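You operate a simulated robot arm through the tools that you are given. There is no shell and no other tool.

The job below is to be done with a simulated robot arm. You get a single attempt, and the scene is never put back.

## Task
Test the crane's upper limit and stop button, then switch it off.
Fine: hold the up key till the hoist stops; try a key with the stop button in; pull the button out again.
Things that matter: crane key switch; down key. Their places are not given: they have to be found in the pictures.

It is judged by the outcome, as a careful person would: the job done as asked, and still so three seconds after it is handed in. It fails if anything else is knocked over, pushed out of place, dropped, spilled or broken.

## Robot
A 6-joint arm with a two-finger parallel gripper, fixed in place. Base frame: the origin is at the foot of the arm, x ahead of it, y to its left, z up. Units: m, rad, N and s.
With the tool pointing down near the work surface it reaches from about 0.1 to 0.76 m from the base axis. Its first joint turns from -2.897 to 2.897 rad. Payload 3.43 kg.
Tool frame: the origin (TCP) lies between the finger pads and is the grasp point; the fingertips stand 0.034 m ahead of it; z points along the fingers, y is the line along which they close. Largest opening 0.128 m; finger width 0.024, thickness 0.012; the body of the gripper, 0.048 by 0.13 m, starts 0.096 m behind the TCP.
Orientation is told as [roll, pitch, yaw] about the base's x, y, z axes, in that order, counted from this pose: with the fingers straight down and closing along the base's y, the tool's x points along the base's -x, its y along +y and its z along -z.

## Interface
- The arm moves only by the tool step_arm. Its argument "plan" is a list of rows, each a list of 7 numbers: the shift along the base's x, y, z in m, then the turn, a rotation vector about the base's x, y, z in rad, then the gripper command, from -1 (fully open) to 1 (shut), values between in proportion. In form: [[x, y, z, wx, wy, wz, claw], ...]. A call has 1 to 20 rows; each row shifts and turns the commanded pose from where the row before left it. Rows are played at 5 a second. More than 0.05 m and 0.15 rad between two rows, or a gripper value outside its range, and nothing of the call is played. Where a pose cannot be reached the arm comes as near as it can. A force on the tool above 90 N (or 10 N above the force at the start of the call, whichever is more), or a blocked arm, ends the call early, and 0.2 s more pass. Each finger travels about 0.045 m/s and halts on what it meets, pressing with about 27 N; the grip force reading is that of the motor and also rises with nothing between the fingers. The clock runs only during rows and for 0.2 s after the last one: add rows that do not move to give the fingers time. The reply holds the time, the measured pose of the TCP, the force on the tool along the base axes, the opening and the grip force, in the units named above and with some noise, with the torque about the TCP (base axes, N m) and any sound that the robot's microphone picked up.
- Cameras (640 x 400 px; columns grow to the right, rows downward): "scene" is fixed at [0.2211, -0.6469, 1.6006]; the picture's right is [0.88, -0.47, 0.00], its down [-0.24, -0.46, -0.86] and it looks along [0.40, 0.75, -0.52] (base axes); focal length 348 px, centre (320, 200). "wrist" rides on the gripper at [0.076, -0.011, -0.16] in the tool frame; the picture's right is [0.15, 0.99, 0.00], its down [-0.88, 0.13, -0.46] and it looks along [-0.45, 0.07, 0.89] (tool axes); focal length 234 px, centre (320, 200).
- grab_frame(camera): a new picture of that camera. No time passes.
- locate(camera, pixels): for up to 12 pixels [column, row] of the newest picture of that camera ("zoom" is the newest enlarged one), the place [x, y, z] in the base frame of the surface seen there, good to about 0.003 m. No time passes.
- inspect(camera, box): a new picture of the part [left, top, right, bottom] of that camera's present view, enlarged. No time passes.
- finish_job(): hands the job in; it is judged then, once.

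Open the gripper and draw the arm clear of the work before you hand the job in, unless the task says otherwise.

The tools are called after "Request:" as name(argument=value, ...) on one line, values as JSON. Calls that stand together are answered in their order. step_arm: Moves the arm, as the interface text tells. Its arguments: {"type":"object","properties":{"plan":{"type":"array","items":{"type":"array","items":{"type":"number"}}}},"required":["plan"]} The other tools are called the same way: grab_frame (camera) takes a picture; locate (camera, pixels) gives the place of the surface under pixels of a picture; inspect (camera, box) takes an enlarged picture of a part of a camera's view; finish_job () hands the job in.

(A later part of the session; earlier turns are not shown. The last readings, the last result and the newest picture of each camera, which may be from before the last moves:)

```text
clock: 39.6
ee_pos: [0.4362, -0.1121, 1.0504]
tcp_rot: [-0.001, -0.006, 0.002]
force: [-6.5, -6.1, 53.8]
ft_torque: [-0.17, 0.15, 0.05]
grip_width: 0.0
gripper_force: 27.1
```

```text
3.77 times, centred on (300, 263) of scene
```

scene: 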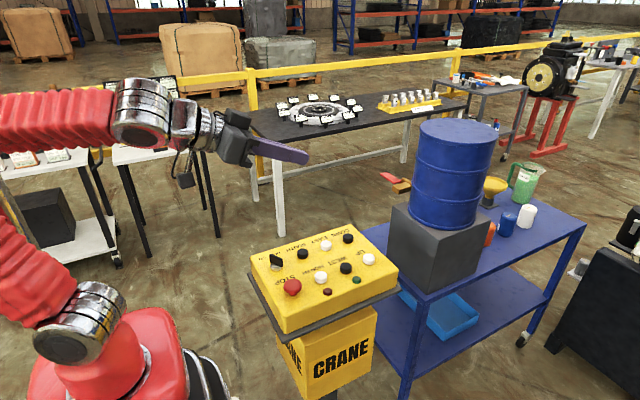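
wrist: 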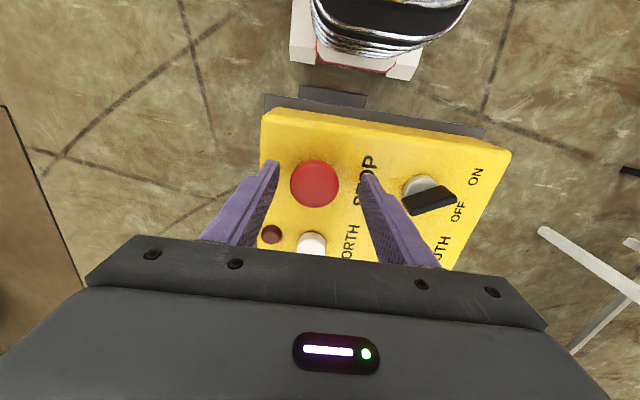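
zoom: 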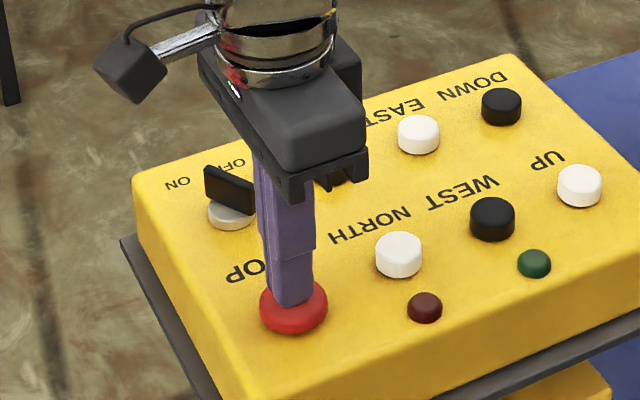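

It has bottomed (54 N at tip z 1.0165). I lift off to see whether it stays latched.

Request:
step_arm(plan=[[0, 0, 0.005, 0, 0, 0, 1], [0, 0, 0.02, 0, 0, 0, 1], [0, 0, 0.03, 0, 0, 0, 1], [0.02, 0.02, 0.03, 0, 0, 0, 1], [0, 0, 0, 0, 0, 0, 1]])

Request:
inspect(camera="scene", box=[240, 210, 410, 316])

```text
clock: 40.8
ee_pos: [0.454, -0.091, 1.1324]
tcp_rot: [-0.001, 0.0, 0.002]
force: [0.8, 0.4, 0.0]
ft_torque: [-0.01, 0.03, 0.0]
grip_width: 0.0
gripper_force: 26.7
```

```text
3.76 times, centred on (325, 263) of scene
```

zoom: 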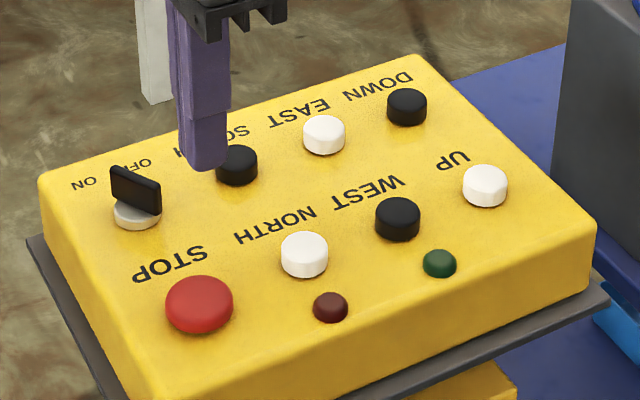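

The stop button stays in (head now low, no stem visible at (199, 303)); lamps still dark. With it in, I go to the DOWN key (0.655, -0.005) to try it.

Request:
step_arm(plan=[[0.04, 0.017, 0, 0, 0, 0, 1], [0.04, 0.017, 0, 0, 0, 0, 1], [0.04, 0.017, 0, 0, 0, 0, 1], [0.04, 0.017, -0.01, 0, 0, 0, 1], [0.0405, 0.018, -0.02, 0, 0, 0, 1], [0, 0, -0.025, 0, 0, 0, 1], [0, 0, -0.015, 0, 0, 0, 1], [0, 0, 0, 0, 0, 0, 1]])

Request:
inspect(camera="scene", box=[290, 200, 400, 290])

Request:
grab_frame(camera="wrist")

```text
clock: 42.6
ee_pos: [0.6555, -0.006, 1.0637]
tcp_rot: [0.0, 0.0, 0.002]
force: [0.0, 0.0, -0.8]
ft_torque: [-0.02, 0.02, -0.02]
grip_width: 0.0002
gripper_force: 27.0
```

```text
4.44 times, centred on (345, 245) of scene
```

zoom: 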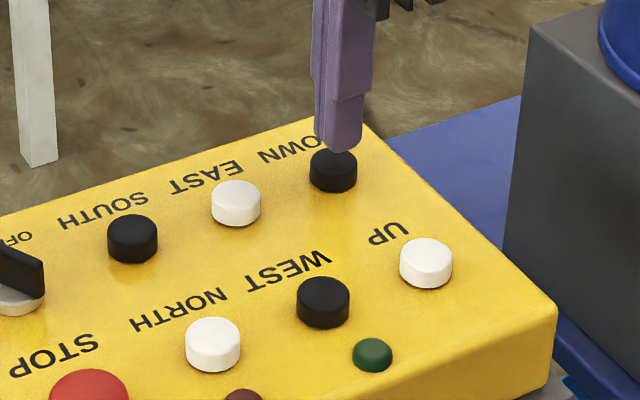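

```text
taken
```

wrist: 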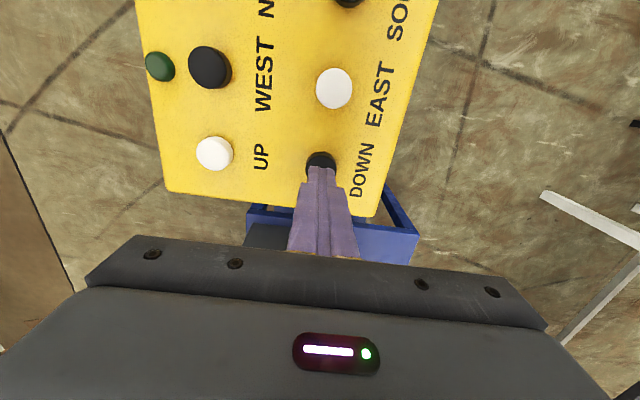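

The fingertips are right over the DOWN key. I press it (stop button in) about 5 mm, hold briefly and listen.

Request:
step_arm(plan=[[0, 0, -0.01, 0, 0, 0, 1], [0, 0, -0.005, 0, 0, 0, 1], [0, 0, -0.003, 0, 0, 0, 1], [0, 0, -0.002, 0, 0, 0, 1], [0, 0, 0, 0, 0, 0, 1], [0, 0, 0, 0, 0, 0, 1], [0, 0, 0, 0, 0, 0, 1], [0, 0, 0, 0, 0, 0, 1], [0, 0, 0, 0, 0, 0, 1], [0, 0, 0, 0, 0, 0, 1]])

Request:
inspect(camera="scene", box=[240, 210, 410, 316])

```text
clock: 44.8
ee_pos: [0.6571, -0.0043, 1.0427]
tcp_rot: [0.001, -0.002, 0.001]
force: [2.6, 3.2, 10.2]
ft_torque: [0.13, -0.06, -0.02]
grip_width: 0.0001
gripper_force: 27.2
heard: click
```

```text
3.76 times, centred on (325, 263) of scene
```

zoom: 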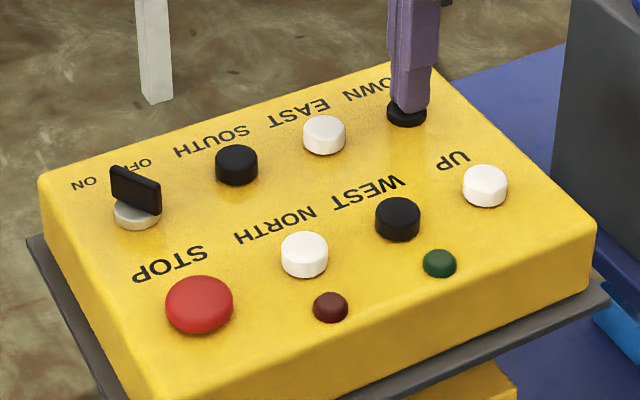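

DOWN clicked and nothing ran with the stop button in, as it should be. I release the key, lift, and go back over the stop button while opening the fingers to 0.07 m.

Request:
step_arm(plan=[[0, 0, 0.01, 0, 0, 0, 1], [0, 0, 0.03, 0, 0, 0, 1], [0, 0, 0.04, 0, 0, 0, 1], [-0.044, -0.0215, 0, 0, 0, 0, 1], [-0.044, -0.0215, 0, 0, 0, 0, 1], [-0.044, -0.0215, 0, 0, 0, 0, 0.5], [-0.044, -0.0215, 0, 0, 0, 0, -0.1], [-0.0435, -0.0215, 0, 0, 0, 0, -0.1], [0, 0, -0.02, 0, 0, 0, -0.1], [0, 0, -0.02, 0, 0, 0, -0.1], [0, 0, 0, 0, 0, 0, -0.1]])

Request:
inspect(camera="wrist", box=[220, 100, 460, 250])

```text
clock: 47.2
ee_pos: [0.4363, -0.1129, 1.0816]
tcp_rot: [-0.001, 0.0, 0.001]
force: [0.3, -0.2, -0.1]
ft_torque: [0.02, -0.01, 0.02]
grip_width: 0.0704
gripper_force: 0.0
```

```text
2.67 times, centred on (340, 175) of wrist
```

zoom: 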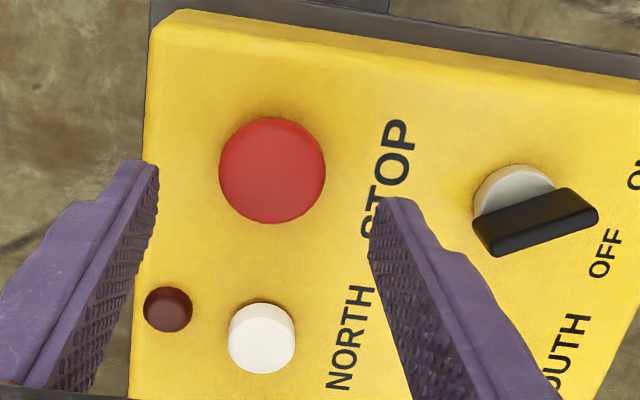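

The mushroom (centre (272, 170)) is centred between the finger tips. I check its height and the panel's near it before lowering the fingers around it.

Request:
locate(camera="zoom", pixels=[[272, 168], [230, 168], [316, 168], [272, 125], [272, 215], [190, 170], [350, 170], [350, 140]])

```text
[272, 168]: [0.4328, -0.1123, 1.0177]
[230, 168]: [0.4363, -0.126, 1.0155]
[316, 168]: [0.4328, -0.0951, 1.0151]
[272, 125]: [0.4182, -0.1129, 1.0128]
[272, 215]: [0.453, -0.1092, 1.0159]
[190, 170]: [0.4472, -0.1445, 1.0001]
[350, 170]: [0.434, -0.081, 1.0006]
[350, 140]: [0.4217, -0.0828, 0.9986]
```

Panel is at z ≈ 1.000 and the pressed head's top at ≈ 1.017. I lower the fingers to tip z ≈ 1.003 on both sides of the head.

Request:
step_arm(plan=[[0, 0.001, -0.02, 0, 0, 0, -0.1], [0, 0, -0.014, 0, 0, 0, -0.1], [0, 0, -0.006, 0, 0, 0, -0.1], [0, 0, -0.003, 0, 0, 0, -0.1], [0, 0, -0.0015, 0, 0, 0, -0.1], [0, 0, 0, 0, 0, 0, -0.1]])

Request:
inspect(camera="scene", box=[250, 230, 350, 310])

```text
clock: 48.6
ee_pos: [0.4375, -0.112, 1.0378]
tcp_rot: [-0.001, 0.0, 0.002]
force: [0.1, 0.0, -0.8]
ft_torque: [0.03, 0.0, 0.02]
grip_width: 0.0704
gripper_force: 0.0
```

```text
5.00 times, centred on (300, 270) of scene
```

zoom: 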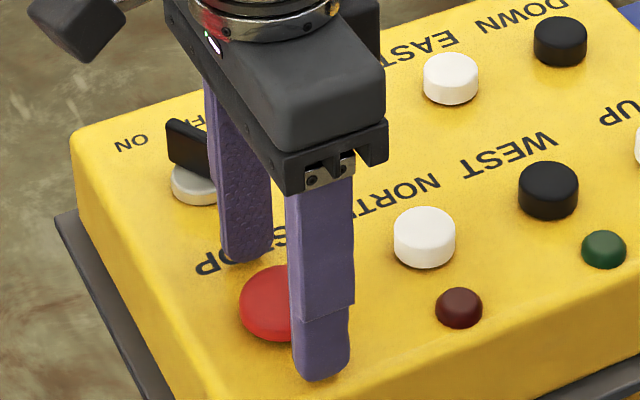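

The fingers stand either side of the pressed mushroom, just above the panel and clear of the switch. I close on the head.

Request:
step_arm(plan=[[0, 0, 0, 0, 0, 0, 0.3], [0, 0, 0, 0, 0, 0, 1], [0, 0, 0, 0, 0, 0, 1], [0, 0, 0, 0, 0, 0, 1]])

```text
clock: 49.6
ee_pos: [0.4374, -0.1127, 1.0392]
tcp_rot: [0.002, 0.001, 0.003]
force: [-0.3, 3.3, -0.2]
ft_torque: [0.2, -0.01, -0.03]
grip_width: 0.0412
gripper_force: 45.5
```

The head is held at 41 mm with hardly any side load (3 N). I pull it up in small steps.

Request:
step_arm(plan=[[0, 0, 0.002, 0, 0, 0, 1], [0, 0, 0.002, 0, 0, 0, 1], [0, 0, 0.002, 0, 0, 0, 1], [0, 0, 0.002, 0, 0, 0, 1], [0, 0, 0, 0, 0, 0, 1]])

Request:
inspect(camera="scene", box=[250, 230, 350, 310])

```text
clock: 50.8
ee_pos: [0.4383, -0.1118, 1.0462]
tcp_rot: [0.0, 0.002, 0.001]
force: [-4.8, 15.0, -1.5]
ft_torque: [0.56, 0.61, 0.01]
grip_width: 0.041
gripper_force: 44.7
```

```text
5.00 times, centred on (300, 270) of scene
```

zoom: 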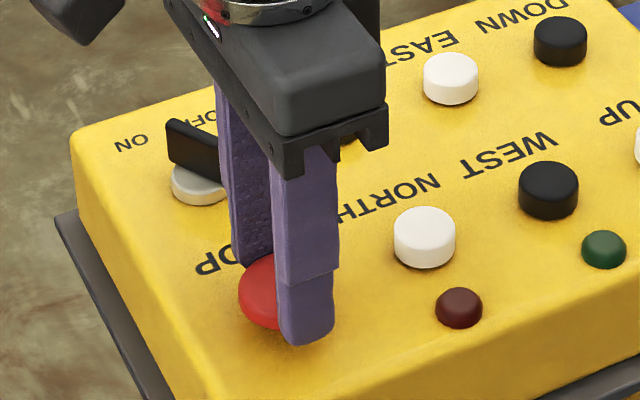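

The head is following (pull only 1.5 N after 7 mm). Its full travel is about 14 mm, so I keep pulling.

Request:
step_arm(plan=[[0, 0, 0.002, 0, 0, 0, 1], [0, 0, 0.002, 0, 0, 0, 1], [0, 0, 0.001, 0, 0, 0, 1], [0, 0, 0.001, 0, 0, 0, 1], [0, 0, 0, 0, 0, 0, 1]])

Request:
inspect(camera="scene", box=[250, 230, 350, 310])

```text
clock: 52.0
ee_pos: [0.4372, -0.1114, 1.0515]
tcp_rot: [-0.001, 0.001, 0.002]
force: [-5.4, 23.2, -9.3]
ft_torque: [0.79, -0.13, 0.05]
grip_width: 0.0414
gripper_force: 45.5
```

```text
5.00 times, centred on (300, 270) of scene
```

zoom: 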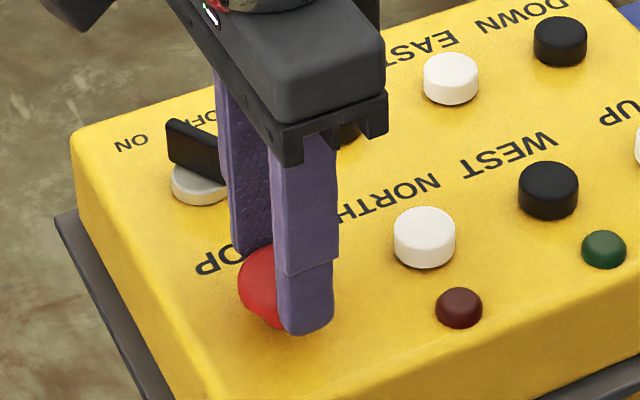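

The head came up about 13 mm and the pull now rises to 9 N, so it is at its outer stop. I pull one more millimetre to be sure, then unload, open and lift.

Request:
step_arm(plan=[[0, 0, 0.001, 0, 0, 0, 1], [0, 0, 0.001, 0, 0, 0, 1], [0, 0, 0, 0, 0, 0, 1]])

Request:
step_arm(plan=[[0, 0, -0.002, 0, 0, 0, 1], [0, 0, 0, 0, 0, 0, 0.2], [0, 0, 0, 0, 0, 0, -0.1], [0, 0, 0, 0, 0, 0, -0.1], [0, 0, 0.02, 0, 0, 0, -0.1], [0, 0, 0.04, 0, 0, 0, -0.1], [0, 0, 0.03, 0, 0, 0, -0.1], [0, 0, 0, 0, 0, 0, -0.1]])

Request:
inspect(camera="scene", box=[240, 210, 410, 316])

```text
clock: 52.8
ee_pos: [0.4383, -0.1124, 1.0534]
tcp_rot: [0.001, 0.004, 0.002]
force: [-0.3, 24.8, -34.6]
ft_torque: [0.68, -0.07, 0.0]
grip_width: 0.041
gripper_force: 45.1
```

```text
clock: 54.6
ee_pos: [0.4386, -0.114, 1.1423]
tcp_rot: [-0.001, 0.0, -0.001]
force: [0.0, 0.1, 0.2]
ft_torque: [-0.05, -0.01, -0.01]
grip_width: 0.0705
gripper_force: 0.0
```

```text
3.76 times, centred on (325, 263) of scene
```

zoom: 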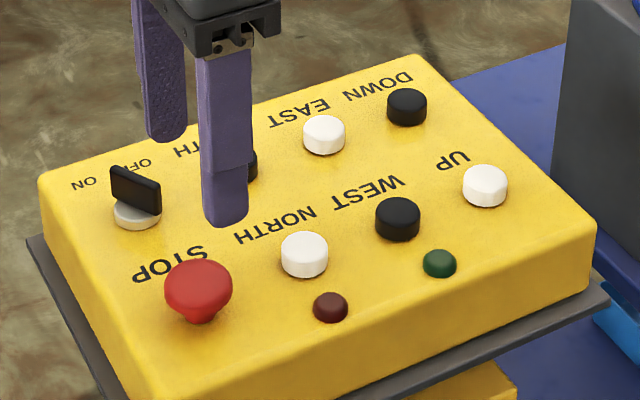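

The stop button is out again (stem visible as at the start); lamps remain dark. I try the UP key again now that the stop button has been cycled: fingers shut and moving above it.

Request:
step_arm(plan=[[0.03, 0, 0, 0, 0, 0, 1], [0.04, 0.002, 0, 0, 0, 0, 1], [0.04, 0.002, 0, 0, 0, 0, 1], [0.04, 0.002, 0, 0, 0, 0, 1], [0.04, 0.002, -0.01, 0, 0, 0, 1], [0.0265, 0.002, -0.02, 0, 0, 0, 1], [0, 0, -0.03, 0, 0, 0, 1], [0, 0, -0.02, 0, 0, 0, 1], [0, 0, 0, 0, 0, 0, 1]])

Request:
inspect(camera="wrist", box=[220, 60, 460, 260])

```text
clock: 56.6
ee_pos: [0.6554, -0.1024, 1.0617]
tcp_rot: [-0.001, 0.0, 0.003]
force: [0.3, -0.4, 0.1]
ft_torque: [0.01, -0.01, -0.04]
grip_width: 0.0001
gripper_force: 27.1
```

```text
2.00 times, centred on (340, 160) of wrist
```

zoom: 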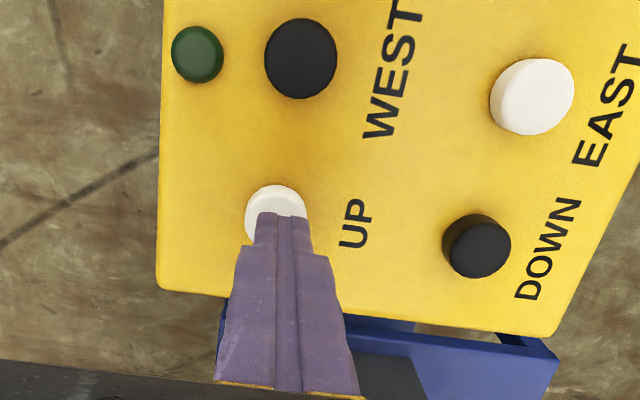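

The fingers are over the UP key. I press it and hold for two seconds, listening.

Request:
step_arm(plan=[[0, 0, -0.01, 0, 0, 0, 1], [0, 0, -0.005, 0, 0, 0, 1], [0, 0, -0.002, 0, 0, 0, 1], [0, 0, -0.002, 0, 0, 0, 1], [0, 0, 0, 0, 0, 0, 1], [0, 0, 0, 0, 0, 0, 1], [0, 0, 0, 0, 0, 0, 1], [0, 0, 0, 0, 0, 0, 1], [0, 0, 0, 0, 0, 0, 1], [0, 0, 0, 0, 0, 0, 1]])

Request:
inspect(camera="scene", box=[240, 210, 410, 316])

```text
clock: 58.8
ee_pos: [0.6539, -0.1015, 1.0431]
tcp_rot: [0.0, 0.001, 0.002]
force: [2.2, 0.5, 4.1]
ft_torque: [-0.01, -0.05, -0.01]
grip_width: 0.0
gripper_force: 27.0
heard: click
```

```text
3.76 times, centred on (325, 263) of scene
```

zoom: 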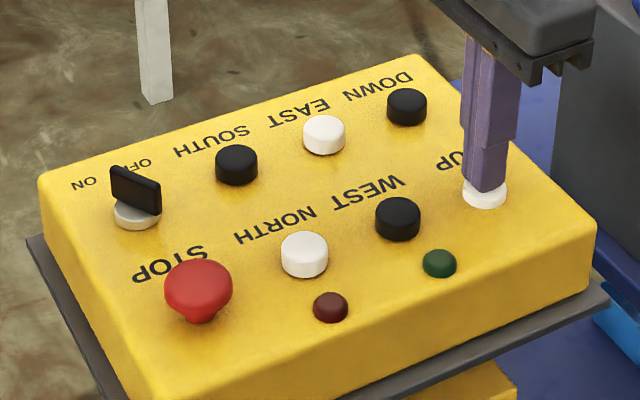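

Again only the key click and no hoist. I release, lift, and go to the key switch, rotating the tool in the air by -60° (and testing -120°) so the fingers will straddle the handle and can turn it off and on again.

Request:
step_arm(plan=[[0, 0, 0.01, 0, 0, 0, 1], [0, 0, 0.03, 0, 0, 0, 1], [0, 0, 0.045, 0, 0, 0, 1], [-0.036, 0.015, 0.01, 0, 0, -0.15, 1], [-0.036, 0.015, 0, 0, 0, -0.15, 1], [-0.036, 0.015, 0, 0, 0, -0.15, 1], [-0.036, 0.015, 0, 0, 0, -0.15, 1], [-0.036, 0.015, 0, 0, 0, -0.15, 0.5], [-0.036, 0.015, 0, 0, 0, -0.15, 0.3], [0, 0, 0, 0, 0, -0.147, 0.3], [0, 0, 0, 0, 0, -0.15, 0.3], [0, 0, 0, 0, 0, -0.15, 0.3], [0, 0, 0, 0, 0, -0.15, 0.3], [0, 0, 0, 0, 0, -0.15, 0.3], [0, 0, 0, 0, 0, -0.15, 0.3], [0, 0, 0, 0, 0, -0.15, 0.3], [0, 0, 0, 0, 0, -0.147, 0.3], [0, 0, 0, 0, 0, 0, 0.3]])

Request:
grab_frame(camera="scene")

```text
clock: 62.6
ee_pos: [0.4379, -0.012, 1.1382]
tcp_rot: [-0.001, -0.001, -2.095]
force: [-0.1, 0.1, -0.5]
ft_torque: [-0.04, 0.0, 0.03]
grip_width: 0.0448
gripper_force: 0.0
```

```text
taken
```

scene: 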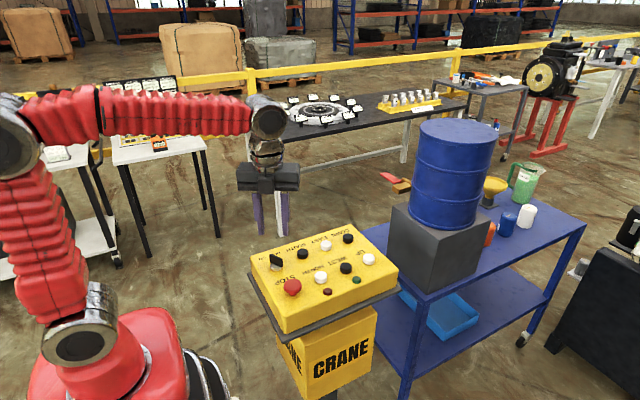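

The arm reaches -120° (yaw -2.095) freely. I rotate back to -60° and check the alignment with the handle from the wrist camera.

Request:
step_arm(plan=[[0, 0, 0, 0, 0, 0.15, 0.3], [0, 0, 0, 0, 0, 0.15, 0.3], [0, 0, 0, 0, 0, 0.15, 0.3], [0, 0, 0, 0, 0, 0.15, 0.3], [0, 0, 0, 0, 0, 0.15, 0.3], [0, 0, 0, 0, 0, 0.15, 0.3], [0, 0, -0.02, 0, 0, 0.147, 0.3], [0, 0, -0.02, 0, 0, 0, 0.3], [0, 0, 0, 0, 0, 0, 0.3]])

Request:
grab_frame(camera="wrist")

Request:
inspect(camera="scene", box=[240, 180, 340, 300])

```text
clock: 64.6
ee_pos: [0.4379, -0.0117, 1.0979]
tcp_rot: [-0.001, -0.001, -1.043]
force: [0.7, -0.4, -0.2]
ft_torque: [-0.02, -0.03, -0.03]
grip_width: 0.045
gripper_force: 0.1
```

```text
taken
```

wrist: 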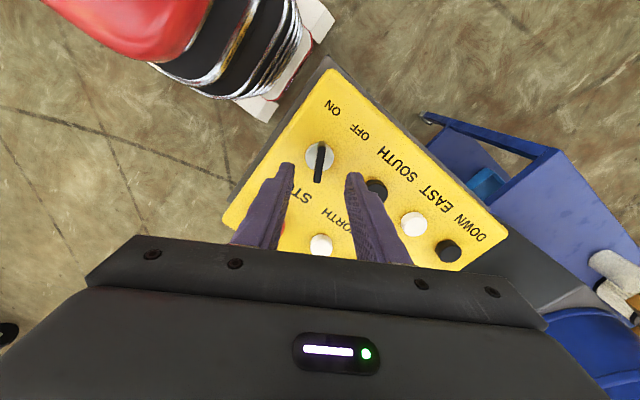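

```text
3.33 times, centred on (290, 240) of scene
```

zoom: 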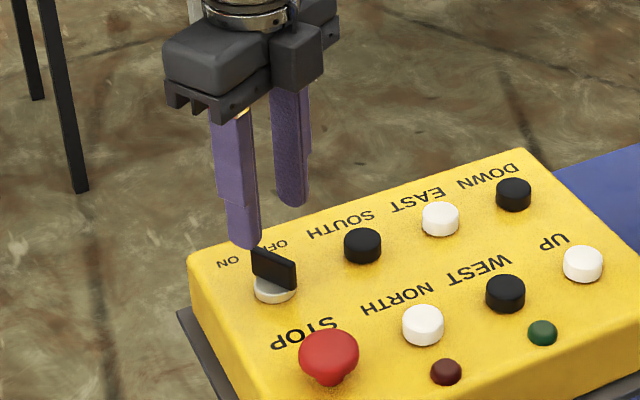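

The handle appears nearly upright at column 319, midway between the finger tips (285 and 353), so the alignment is good. I lower so the tips reach z ≈ 1.014 and close gently on the handle.

Request:
step_arm(plan=[[0, 0, -0.02, 0, 0, 0, 0.3], [0, 0, -0.02, 0, 0, 0, 0.3], [0, 0, -0.009, 0, 0, 0, 0.3], [0, 0, 0, 0, 0, 0, 0.3]])

Request:
inspect(camera="wrist", box=[240, 80, 400, 240])

Request:
inspect(camera="scene", box=[240, 200, 340, 300])

```text
clock: 65.6
ee_pos: [0.4377, -0.0124, 1.0483]
tcp_rot: [0.001, -0.001, -1.046]
force: [0.2, -0.9, 1.0]
ft_torque: [0.02, -0.01, 0.0]
grip_width: 0.0446
gripper_force: 0.0
```

```text
2.50 times, centred on (320, 160) of wrist
```

zoom: 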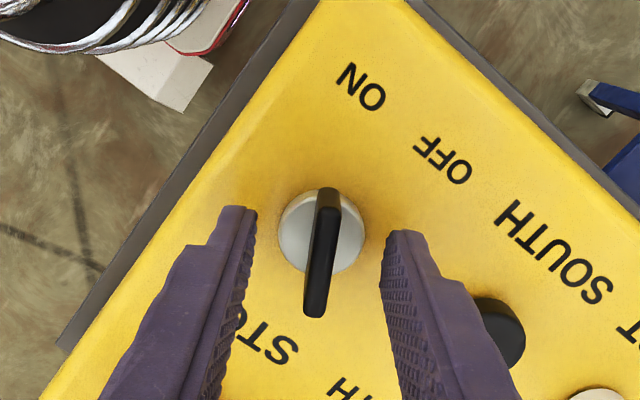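

```text
4.00 times, centred on (290, 250) of scene
```

zoom: 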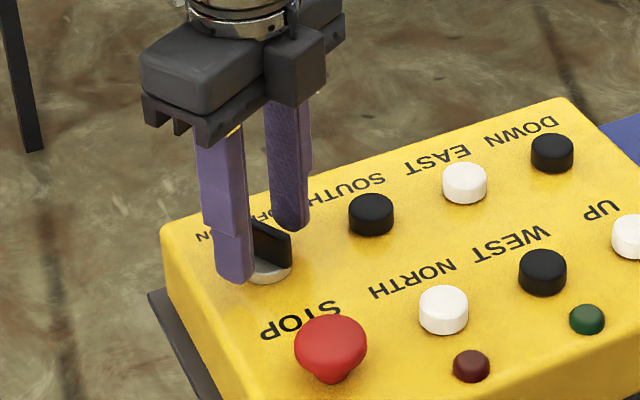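

The handle stands between the finger pads near the middle. I close on it.

Request:
step_arm(plan=[[0, 0, 0, 0, 0, 0, 0.6], [0, 0, 0, 0, 0, 0, 1], [0, 0, 0, 0, 0, 0, 1], [0, 0, 0, 0, 0, 0, 1]])

```text
clock: 66.6
ee_pos: [0.4376, -0.0113, 1.0484]
tcp_rot: [-0.001, 0.001, -1.045]
force: [5.4, 2.7, -0.6]
ft_torque: [-0.04, -0.13, -0.08]
grip_width: 0.008
gripper_force: 41.3
```

The handle is gripped (8 mm thick) with little side load. I turn it clockwise in small steps, watching torque and lamps.

Request:
step_arm(plan=[[0, 0, 0, 0, 0, -0.1, 1], [0, 0, 0, 0, 0, -0.1, 1], [0, 0, 0, 0, 0, -0.1, 1]])

Request:
inspect(camera="scene", box=[240, 210, 410, 316])

```text
clock: 67.4
ee_pos: [0.4382, -0.0099, 1.0474]
tcp_rot: [-0.002, 0.0, -1.347]
force: [-0.9, 9.5, -9.4]
ft_torque: [-0.86, -0.47, 0.02]
grip_width: 0.0079
gripper_force: 42.0
```

```text
3.76 times, centred on (325, 263) of scene
```

zoom: 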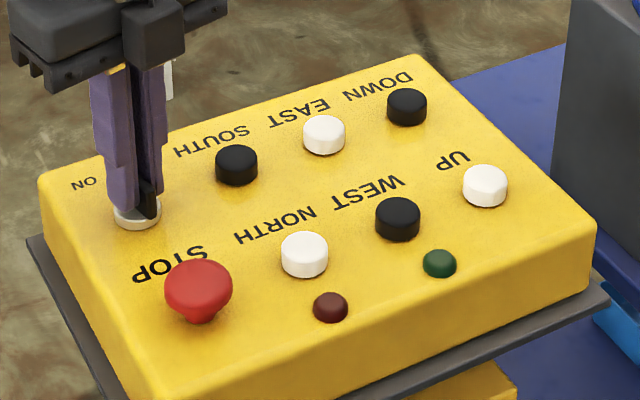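

The handle turns freely with it (about 17° so far), torque small. I continue clockwise toward OFF.

Request:
step_arm(plan=[[0, 0, 0, 0, 0, -0.1, 1], [0, 0, 0, 0, 0, -0.1, 1], [0, 0, 0, 0, 0, -0.1, 1], [0, 0, 0, 0, 0, -0.1, 1]])

Request:
inspect(camera="scene", box=[240, 210, 410, 316])

```text
clock: 68.4
ee_pos: [0.439, -0.0121, 1.0479]
tcp_rot: [-0.003, 0.001, -1.746]
force: [1.2, 15.5, -21.2]
ft_torque: [1.07, -0.48, -0.01]
grip_width: 0.008
gripper_force: 41.9
```

```text
3.76 times, centred on (325, 263) of scene
```

zoom: 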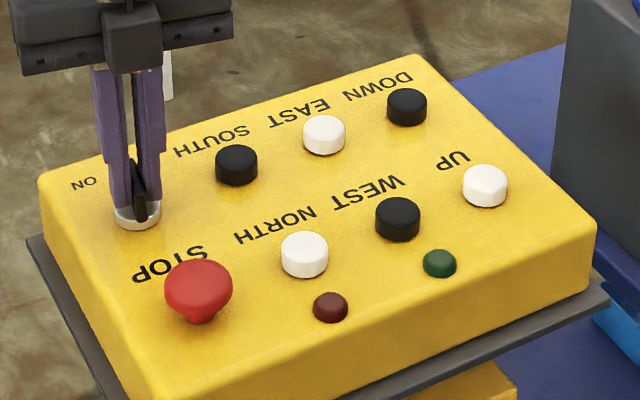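

Turned 40° now with the switch following; a downward 21 N has built up on the tool so I lower it by 1 mm while continuing to OFF.

Request:
step_arm(plan=[[0, 0, -0.001, 0, 0, -0.1, 1], [0, 0, 0, 0, 0, -0.1, 1], [0, 0, 0, 0, 0, -0.1, 1]])

Request:
inspect(camera="scene", box=[240, 210, 410, 316])

```text
clock: 69.2
ee_pos: [0.4376, -0.0113, 1.0497]
tcp_rot: [0.001, 0.0, -2.046]
force: [-0.8, 18.9, -5.4]
ft_torque: [0.51, 0.06, 0.01]
grip_width: 0.008
gripper_force: 41.6
```

```text
3.76 times, centred on (325, 263) of scene
```

zoom: 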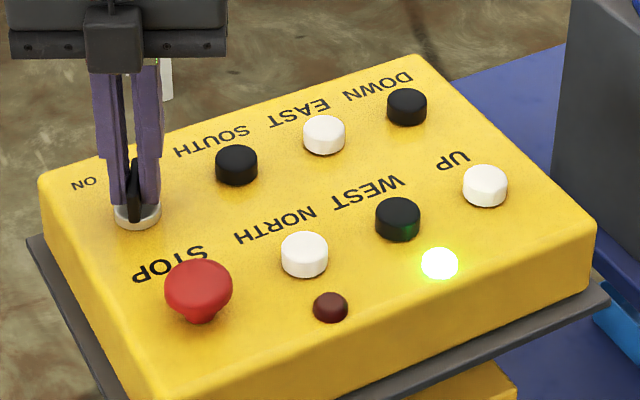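

The green lamp has now lit: so this position, not the previous one, makes the console live, whatever the lettering suggests. I turn the last 3° to the detent, then release and look.

Request:
step_arm(plan=[[0, 0, 0, 0, 0, -0.05, 1], [0, 0, 0, 0, 0, 0, 1]])

Request:
step_arm(plan=[[0, 0, 0, 0, 0, 0, 0.5], [0, 0, 0, 0, 0, 0, 0.3], [0, 0, 0, 0, 0, 0, 0.3], [0, 0, 0.03, 0, 0, 0, 0.3], [0, 0, 0.04, 0, 0, 0, 0.3], [0, 0, 0.03, 0, 0, 0, 0.3], [0, 0, 0, 0, 0, 0, 0.3]])

Request:
inspect(camera="scene", box=[240, 210, 410, 316])

Request:
inspect(camera="wrist", box=[220, 60, 460, 220])

```text
clock: 69.8
ee_pos: [0.4389, -0.0119, 1.0483]
tcp_rot: [0.001, -0.001, -2.096]
force: [-2.7, 16.5, -4.6]
ft_torque: [1.44, -0.56, 0.08]
grip_width: 0.008
gripper_force: 41.9
```

```text
clock: 71.4
ee_pos: [0.4371, -0.0125, 1.1501]
tcp_rot: [-0.001, 0.0, -2.097]
force: [0.0, -0.2, -0.2]
ft_torque: [-0.05, 0.02, -0.01]
grip_width: 0.0451
gripper_force: 0.0
```

```text
3.76 times, centred on (325, 263) of scene
```

zoom: 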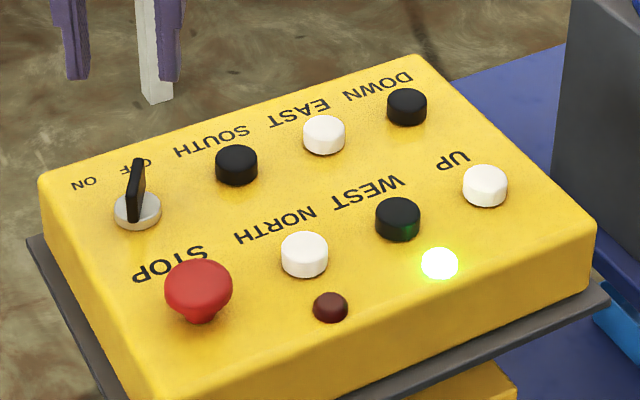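

```text
2.50 times, centred on (340, 140) of wrist
```

zoom: 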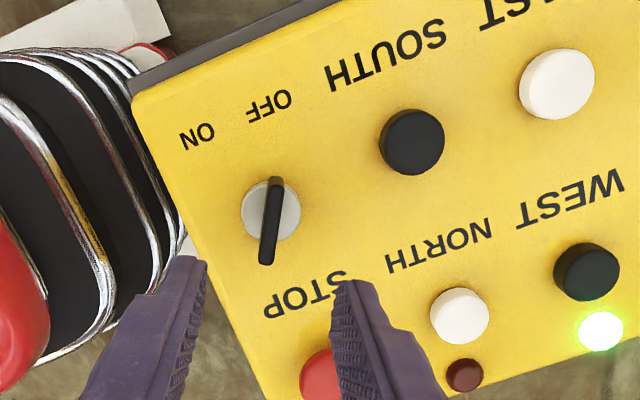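

The green lamp is lit and the switch now stands in its other detent, so the console is live now. I shut the fingers, rotate the tool back and go over the UP key for the real limit test.

Request:
step_arm(plan=[[0.0217, -0.009, 0, 0, 0, 0.15, 1], [0.0217, -0.009, 0, 0, 0, 0.15, 1], [0.0217, -0.009, 0, 0, 0, 0.15, 1], [0.0217, -0.009, 0, 0, 0, 0.15, 1], [0.0217, -0.009, 0, 0, 0, 0.15, 1], [0.0217, -0.009, 0, 0, 0, 0.15, 1], [0.0217, -0.009, 0, 0, 0, 0.15, 1], [0.0217, -0.009, 0, 0, 0, 0.15, 1], [0.0217, -0.009, 0, 0, 0, 0.15, 1], [0.0217, -0.009, 0, 0, 0, 0.15, 1], [0, 0, 0, 0, 0, 0.15, 1], [0, 0, 0, 0, 0, 0.15, 1], [0, 0, -0.03, 0, 0, 0.15, 1], [0, 0, -0.03, 0, 0, 0.145, 1], [0, 0, -0.028, 0, 0, 0, 1], [0, 0, 0, 0, 0, 0, 1]])

Request:
inspect(camera="scene", box=[240, 210, 410, 316])

Request:
inspect(camera="wrist", box=[220, 60, 460, 260])

```text
clock: 74.8
ee_pos: [0.6542, -0.1016, 1.0608]
tcp_rot: [0.0, -0.001, -0.001]
force: [0.4, -1.4, 0.0]
ft_torque: [-0.01, -0.03, -0.05]
grip_width: 0.0
gripper_force: 26.7
```

```text
3.76 times, centred on (325, 263) of scene
```

zoom: 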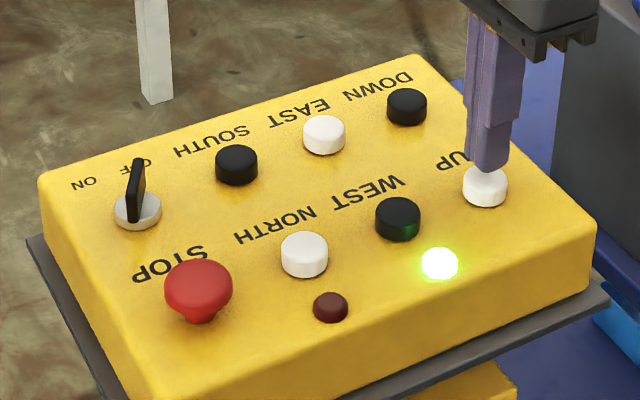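

```text
2.00 times, centred on (340, 160) of wrist
```

zoom: 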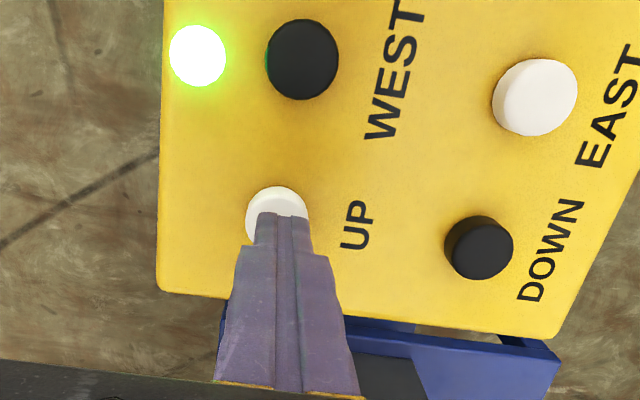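

The green lamp is on and the fingers are just over the UP key. I press it and hold for a second and a half, listening.

Request:
step_arm(plan=[[0, 0, -0.01, 0, 0, 0, 1], [0, 0, -0.004, 0, 0, 0, 1], [0, 0, -0.002, 0, 0, 0, 1], [0, 0, -0.002, 0, 0, 0, 1], [0, 0, 0, 0, 0, 0, 1], [0, 0, 0, 0, 0, 0, 1], [0, 0, 0, 0, 0, 0, 1]])

Request:
inspect(camera="scene", box=[240, 210, 410, 316])

```text
clock: 76.4
ee_pos: [0.6548, -0.1027, 1.042]
tcp_rot: [0.0, -0.003, -0.001]
force: [-0.2, -3.8, 13.2]
ft_torque: [-0.14, 0.05, -0.02]
grip_width: 0.0001
gripper_force: 26.8
heard: click
```

```text
3.76 times, centred on (325, 263) of scene
```

zoom: 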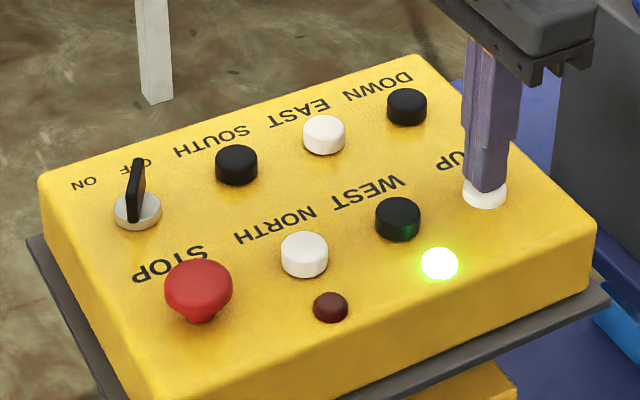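

The UP key is in (13 N) and the green lamp stays lit; the red lamp is still dark. I keep holding and watch for a change.

Request:
step_arm(plan=[[0, 0, 0, 0, 0, 0, 1], [0, 0, 0, 0, 0, 0, 1], [0, 0, 0, 0, 0, 0, 1], [0, 0, 0, 0, 0, 0, 1], [0, 0, 0, 0, 0, 0, 1], [0, 0, 0, 0, 0, 0, 1], [0, 0, 0, 0, 0, 0, 1], [0, 0, 0, 0, 0, 0, 1], [0, 0, 0, 0, 0, 0, 1], [0, 0, 0, 0, 0, 0, 1]])

Request:
grab_frame(camera="scene")

Request:
inspect(camera="scene", box=[240, 210, 410, 316])

```text
clock: 78.6
ee_pos: [0.6559, -0.103, 1.0419]
tcp_rot: [0.0, 0.001, -0.002]
force: [2.6, -4.7, 16.7]
ft_torque: [-0.16, -0.1, 0.0]
grip_width: 0.0001
gripper_force: 26.7
```

```text
taken
```

scene: 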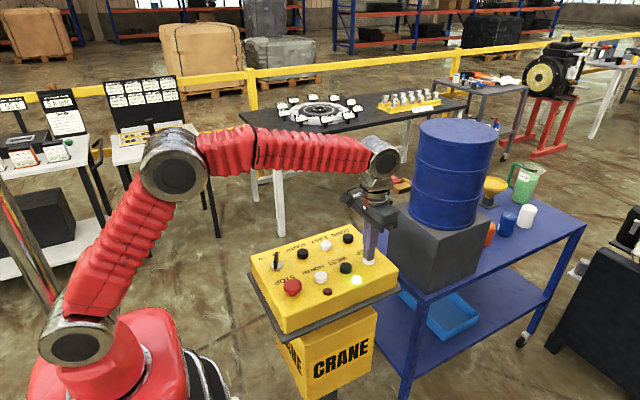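

```text
3.76 times, centred on (325, 263) of scene
```

zoom: 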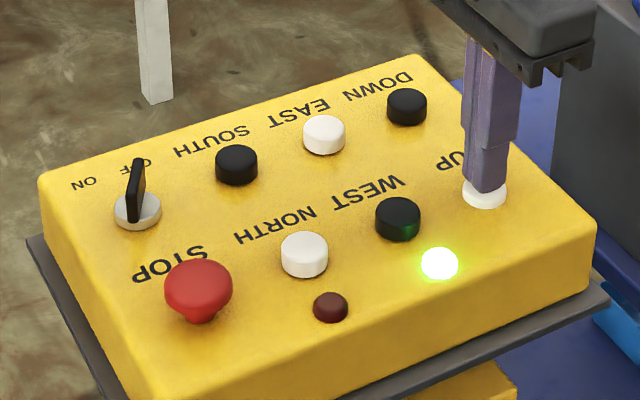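

Green still lit, red dark, no new sound after about 3 s. I continue to hold the key for four more seconds.

Request:
step_arm(plan=[[0, 0, 0, 0, 0, 0, 1], [0, 0, 0, 0, 0, 0, 1], [0, 0, 0, 0, 0, 0, 1], [0, 0, 0, 0, 0, 0, 1], [0, 0, 0, 0, 0, 0, 1], [0, 0, 0, 0, 0, 0, 1], [0, 0, 0, 0, 0, 0, 1], [0, 0, 0, 0, 0, 0, 1], [0, 0, 0, 0, 0, 0, 1], [0, 0, 0, 0, 0, 0, 1], [0, 0, 0, 0, 0, 0, 1], [0, 0, 0, 0, 0, 0, 1], [0, 0, 0, 0, 0, 0, 1], [0, 0, 0, 0, 0, 0, 1], [0, 0, 0, 0, 0, 0, 1], [0, 0, 0, 0, 0, 0, 1], [0, 0, 0, 0, 0, 0, 1], [0, 0, 0, 0, 0, 0, 1], [0, 0, 0, 0, 0, 0, 1], [0, 0, 0, 0, 0, 0, 1]])

Request:
inspect(camera="scene", box=[240, 210, 410, 316])

```text
clock: 82.8
ee_pos: [0.6547, -0.1025, 1.0425]
tcp_rot: [0.0, -0.001, -0.003]
force: [1.3, -2.0, 16.3]
ft_torque: [-0.1, -0.07, -0.01]
grip_width: 0.0
gripper_force: 27.1
```

```text
3.76 times, centred on (325, 263) of scene
```

zoom: 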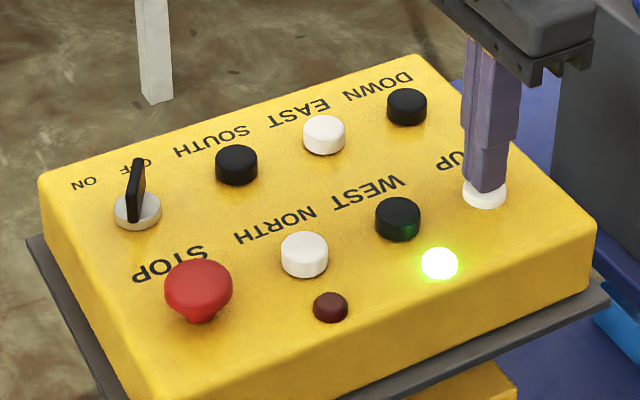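

No change yet. I keep holding, since the hoist may have a long way to go.

Request:
step_arm(plan=[[0, 0, 0, 0, 0, 0, 1], [0, 0, 0, 0, 0, 0, 1], [0, 0, 0, 0, 0, 0, 1], [0, 0, 0, 0, 0, 0, 1], [0, 0, 0, 0, 0, 0, 1], [0, 0, 0, 0, 0, 0, 1], [0, 0, 0, 0, 0, 0, 1], [0, 0, 0, 0, 0, 0, 1], [0, 0, 0, 0, 0, 0, 1], [0, 0, 0, 0, 0, 0, 1], [0, 0, 0, 0, 0, 0, 1], [0, 0, 0, 0, 0, 0, 1], [0, 0, 0, 0, 0, 0, 1], [0, 0, 0, 0, 0, 0, 1], [0, 0, 0, 0, 0, 0, 1], [0, 0, 0, 0, 0, 0, 1], [0, 0, 0, 0, 0, 0, 1], [0, 0, 0, 0, 0, 0, 1], [0, 0, 0, 0, 0, 0, 1], [0, 0, 0, 0, 0, 0, 1]])

Request:
step_arm(plan=[[0, 0, 0, 0, 0, 0, 1], [0, 0, 0, 0, 0, 0, 1], [0, 0, 0, 0, 0, 0, 1], [0, 0, 0, 0, 0, 0, 1], [0, 0, 0, 0, 0, 0, 1], [0, 0, 0, 0, 0, 0, 1], [0, 0, 0, 0, 0, 0, 1], [0, 0, 0, 0, 0, 0, 1], [0, 0, 0, 0, 0, 0, 1], [0, 0, 0, 0, 0, 0, 1], [0, 0, 0, 0, 0, 0, 1], [0, 0, 0, 0, 0, 0, 1], [0, 0, 0, 0, 0, 0, 1], [0, 0, 0, 0, 0, 0, 1], [0, 0, 0, 0, 0, 0, 1], [0, 0, 0, 0, 0, 0, 1], [0, 0, 0, 0, 0, 0, 1], [0, 0, 0, 0, 0, 0, 1], [0, 0, 0, 0, 0, 0, 1], [0, 0, 0, 0, 0, 0, 1]])

Request:
inspect(camera="scene", box=[240, 210, 410, 316])

```text
clock: 87.0
ee_pos: [0.6543, -0.1033, 1.0432]
tcp_rot: [0.0, -0.002, -0.002]
force: [0.9, 0.9, 16.1]
ft_torque: [-0.04, -0.01, 0.01]
grip_width: 0.0
gripper_force: 27.5
```

```text
clock: 91.2
ee_pos: [0.655, -0.1032, 1.0431]
tcp_rot: [-0.003, 0.0, -0.002]
force: [0.3, 0.1, 16.2]
ft_torque: [0.0, 0.0, 0.02]
grip_width: 0.0
gripper_force: 26.9
```

```text
3.76 times, centred on (325, 263) of scene
```

zoom: 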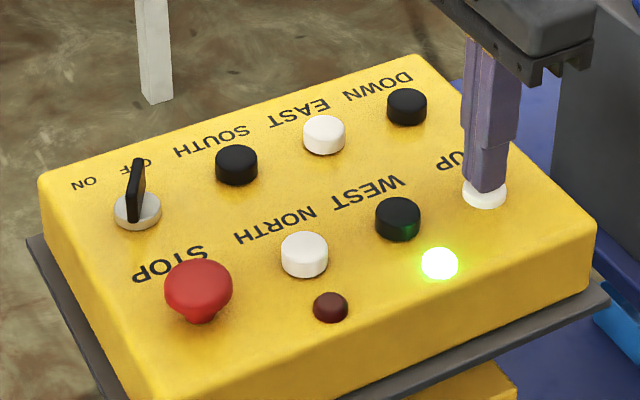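

Sixteen seconds of holding so far with the green lamp steadily on. Since a hoist may need longer to reach its limit, I keep the key held and check again.

Request:
step_arm(plan=[[0, 0, 0, 0, 0, 0, 1], [0, 0, 0, 0, 0, 0, 1], [0, 0, 0, 0, 0, 0, 1], [0, 0, 0, 0, 0, 0, 1], [0, 0, 0, 0, 0, 0, 1], [0, 0, 0, 0, 0, 0, 1], [0, 0, 0, 0, 0, 0, 1], [0, 0, 0, 0, 0, 0, 1], [0, 0, 0, 0, 0, 0, 1], [0, 0, 0, 0, 0, 0, 1], [0, 0, 0, 0, 0, 0, 1], [0, 0, 0, 0, 0, 0, 1], [0, 0, 0, 0, 0, 0, 1], [0, 0, 0, 0, 0, 0, 1], [0, 0, 0, 0, 0, 0, 1], [0, 0, 0, 0, 0, 0, 1], [0, 0, 0, 0, 0, 0, 1], [0, 0, 0, 0, 0, 0, 1], [0, 0, 0, 0, 0, 0, 1], [0, 0, 0, 0, 0, 0, 1]])

Request:
grab_frame(camera="scene")

Request:
grab_frame(camera="wrist")

```text
clock: 95.4
ee_pos: [0.6552, -0.1025, 1.0424]
tcp_rot: [-0.001, 0.001, -0.001]
force: [0.1, 0.7, 15.5]
ft_torque: [-0.06, 0.02, 0.0]
grip_width: 0.0001
gripper_force: 26.9
```

```text
taken
```

scene: 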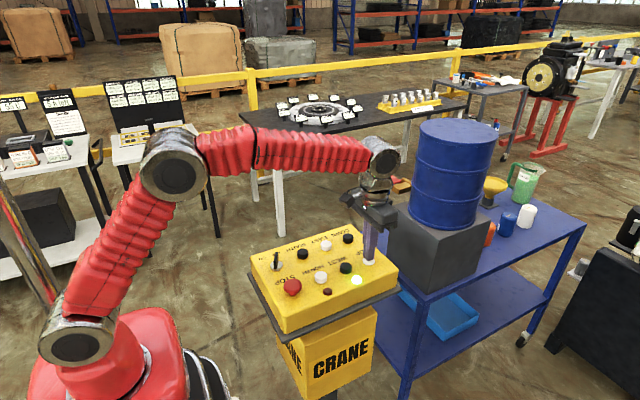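

```text
taken
```

wrist: 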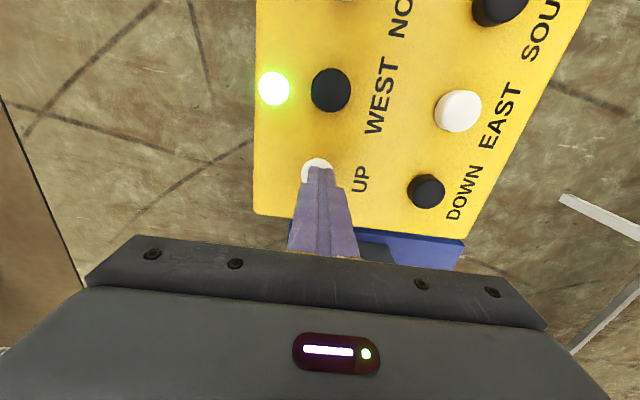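

Twenty seconds of UP with the console live and still no lamp or sound change. I release the key, lift, and tilt the wrist camera to look upward for the hoist hook.

Request:
step_arm(plan=[[0, 0, 0.008, 0, 0, 0, 1], [0, 0, 0.03, 0, 0, 0, 1], [-0.02, 0, 0.04, 0, 0, 0, 1], [-0.03, 0, 0.035, 0, 0, 0, 1], [-0.03, 0, 0.035, 0, 0, 0, 1], [-0.03, 0, 0.035, 0, -0.14, 0, 1], [-0.03, 0, 0.035, 0, -0.15, 0, 1], [-0.03, 0, 0.035, 0, -0.15, 0, 1], [-0.03, 0, 0.03, 0, -0.15, 0, 1], [-0.03, 0, 0.03, 0, -0.15, 0, 1], [0, 0, 0.03, 0, -0.15, 0, 1], [0, 0, 0.0, 0, -0.15, 0, 1], [0, 0, 0.0, 0, -0.15, 0, 1], [0, 0, 0.0, 0, -0.15, 0, 1], [0, 0, 0, 0, -0.15, 0, 1], [0, 0, 0, 0, -0.15, 0, 1], [0, 0, 0, 0, -0.15, 0, 1], [0, 0, 0, 0, 0, 0, 1]])

Request:
grab_frame(camera="wrist")

Request:
grab_frame(camera="scene")

```text
clock: 99.2
ee_pos: [0.4245, -0.1027, 1.3846]
tcp_rot: [3.134, -1.353, -3.132]
force: [0.6, 0.3, 0.0]
ft_torque: [0.01, 0.0, -0.02]
grip_width: 0.0
gripper_force: 27.1
```

```text
taken
```

wrist: 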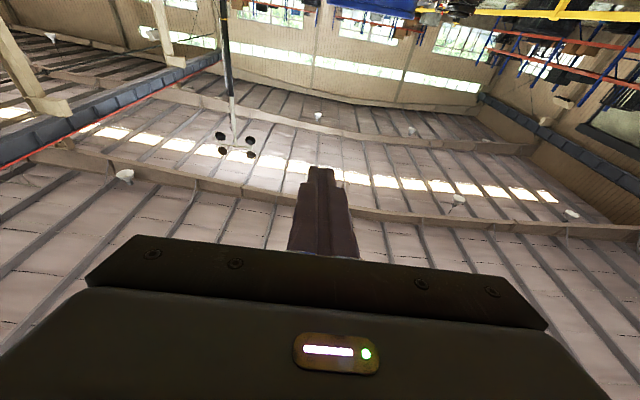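

```text
taken
```

scene: 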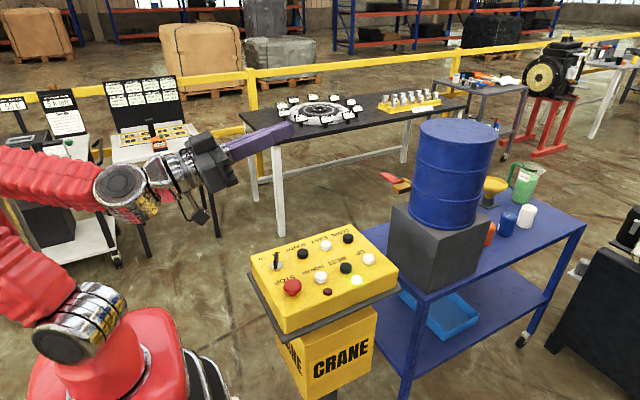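

The view up shows only roof, floodlights and runway beams – no hook to watch, so only the console tells. I turn the tool back down and come over the stop button, to do the stop test with the console live and see how the lamps answer.

Request:
step_arm(plan=[[0, 0, 0, 0, 0.15, 0, 1], [0, 0, 0, 0, 0.15, 0, 1], [0, 0, 0, 0, 0.15, 0, 1], [0, 0, 0, 0, 0.15, 0, 1], [0, 0, 0, 0, 0.15, 0, 1], [0, 0, 0, 0, 0.15, 0, 1], [0, 0, 0, 0, 0.15, 0, 1], [0, 0, 0, 0, 0.15, 0, 1], [0, 0, 0, 0, 0.15, 0, 1], [0, 0, 0, 0, 0.15, 0, 1], [0, 0, 0, 0, 0.15, 0, 1], [0, 0, 0, 0, 0.14, 0, 1], [0.0125, -0.0095, -0.04, 0, 0, 0, 1], [0, 0, -0.045, 0, 0, 0, 1], [0, 0, -0.045, 0, 0, 0, 1], [0, 0, -0.045, 0, 0, 0, 1], [0, 0, -0.045, 0, 0, 0, 1], [0, 0, -0.045, 0, 0, 0, 1], [0, 0, -0.042, 0, 0, 0, 1], [0, 0, 0, 0, 0, 0, 1]])

Request:
inspect(camera="scene", box=[240, 210, 410, 316])

```text
clock: 103.4
ee_pos: [0.4365, -0.1108, 1.0627]
tcp_rot: [-0.002, 0.0, -0.002]
force: [0.4, 0.0, 0.9]
ft_torque: [0.0, 0.0, 0.02]
grip_width: 0.0
gripper_force: 26.6
out of reach, approached as far as the arm can: row 12
```

```text
3.76 times, centred on (325, 263) of scene
```

zoom: 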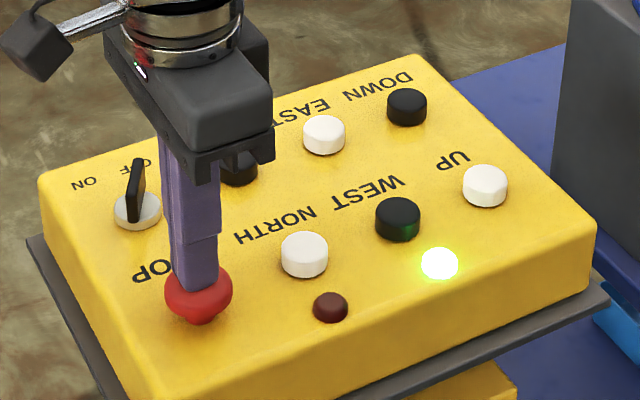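

The tips just touch the mushroom (tip z ≈ 1.029). I press it down through its travel in 2 mm steps.

Request:
step_arm(plan=[[0, 0, -0.002, 0, 0, 0, 1], [0, 0, -0.002, 0, 0, 0, 1], [0, 0, -0.002, 0, 0, 0, 1], [0, 0, -0.002, 0, 0, 0, 1], [0, 0, -0.002, 0, 0, 0, 1], [0, 0, -0.001, 0, 0, 0, 1], [0, 0, -0.001, 0, 0, 0, 1]])

Request:
inspect(camera="scene", box=[240, 210, 410, 316])

```text
clock: 105.0
ee_pos: [0.4365, -0.1111, 1.0518]
tcp_rot: [0.001, 0.0, -0.001]
force: [0.6, 0.0, 1.4]
ft_torque: [0.05, -0.04, 0.0]
grip_width: 0.0
gripper_force: 27.3
```

```text
3.76 times, centred on (325, 263) of scene
```

zoom: 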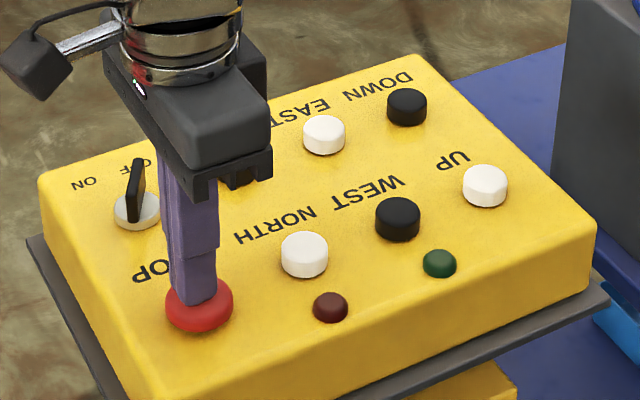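

The green lamp went out as the stop button went in, so green means live, and the red lamp is not the stop lamp – it may well be the limit lamp. I press to the bottom to be sure it latches, then lift off.

Request:
step_arm(plan=[[0, 0, -0.001, 0, 0, 0, 1], [0, 0, -0.001, 0, 0, 0, 1], [0, 0, -0.001, 0, 0, 0, 1]])

Request:
step_arm(plan=[[0, 0, 0.005, 0, 0, 0, 1], [0, 0, 0.03, 0, 0, 0, 1], [0, 0, 0.045, 0, 0, 0, 1], [0.0435, 0.021, 0, 0, 0, 0, 1], [0.0435, 0.021, 0, 0, 0, 0, 1], [0.0435, 0.021, 0, 0, 0, 0, 1], [0.0435, 0.021, 0, 0, 0, 0, 1], [0.0435, 0.021, -0.01, 0, 0, 0, 1], [0, 0, -0.03, 0, 0, 0, 1], [0, 0, -0.02, 0, 0, 0, 1], [0, 0, 0, 0, 0, 0, 1]])

Request:
inspect(camera="scene", box=[240, 210, 410, 316])

```text
clock: 105.8
ee_pos: [0.4349, -0.1135, 1.0516]
tcp_rot: [-0.001, -0.005, -0.001]
force: [-0.7, 0.7, 26.1]
ft_torque: [0.03, -0.04, 0.0]
grip_width: 0.0
gripper_force: 26.8
```

```text
clock: 108.2
ee_pos: [0.6523, -0.006, 1.067]
tcp_rot: [0.0, 0.0, 0.0]
force: [0.1, -0.2, -0.3]
ft_torque: [-0.04, -0.02, 0.0]
grip_width: 0.0001
gripper_force: 26.9
```

```text
3.76 times, centred on (325, 263) of scene
```

zoom: 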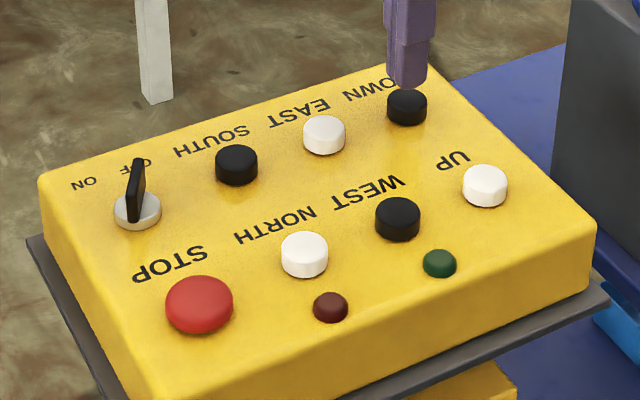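

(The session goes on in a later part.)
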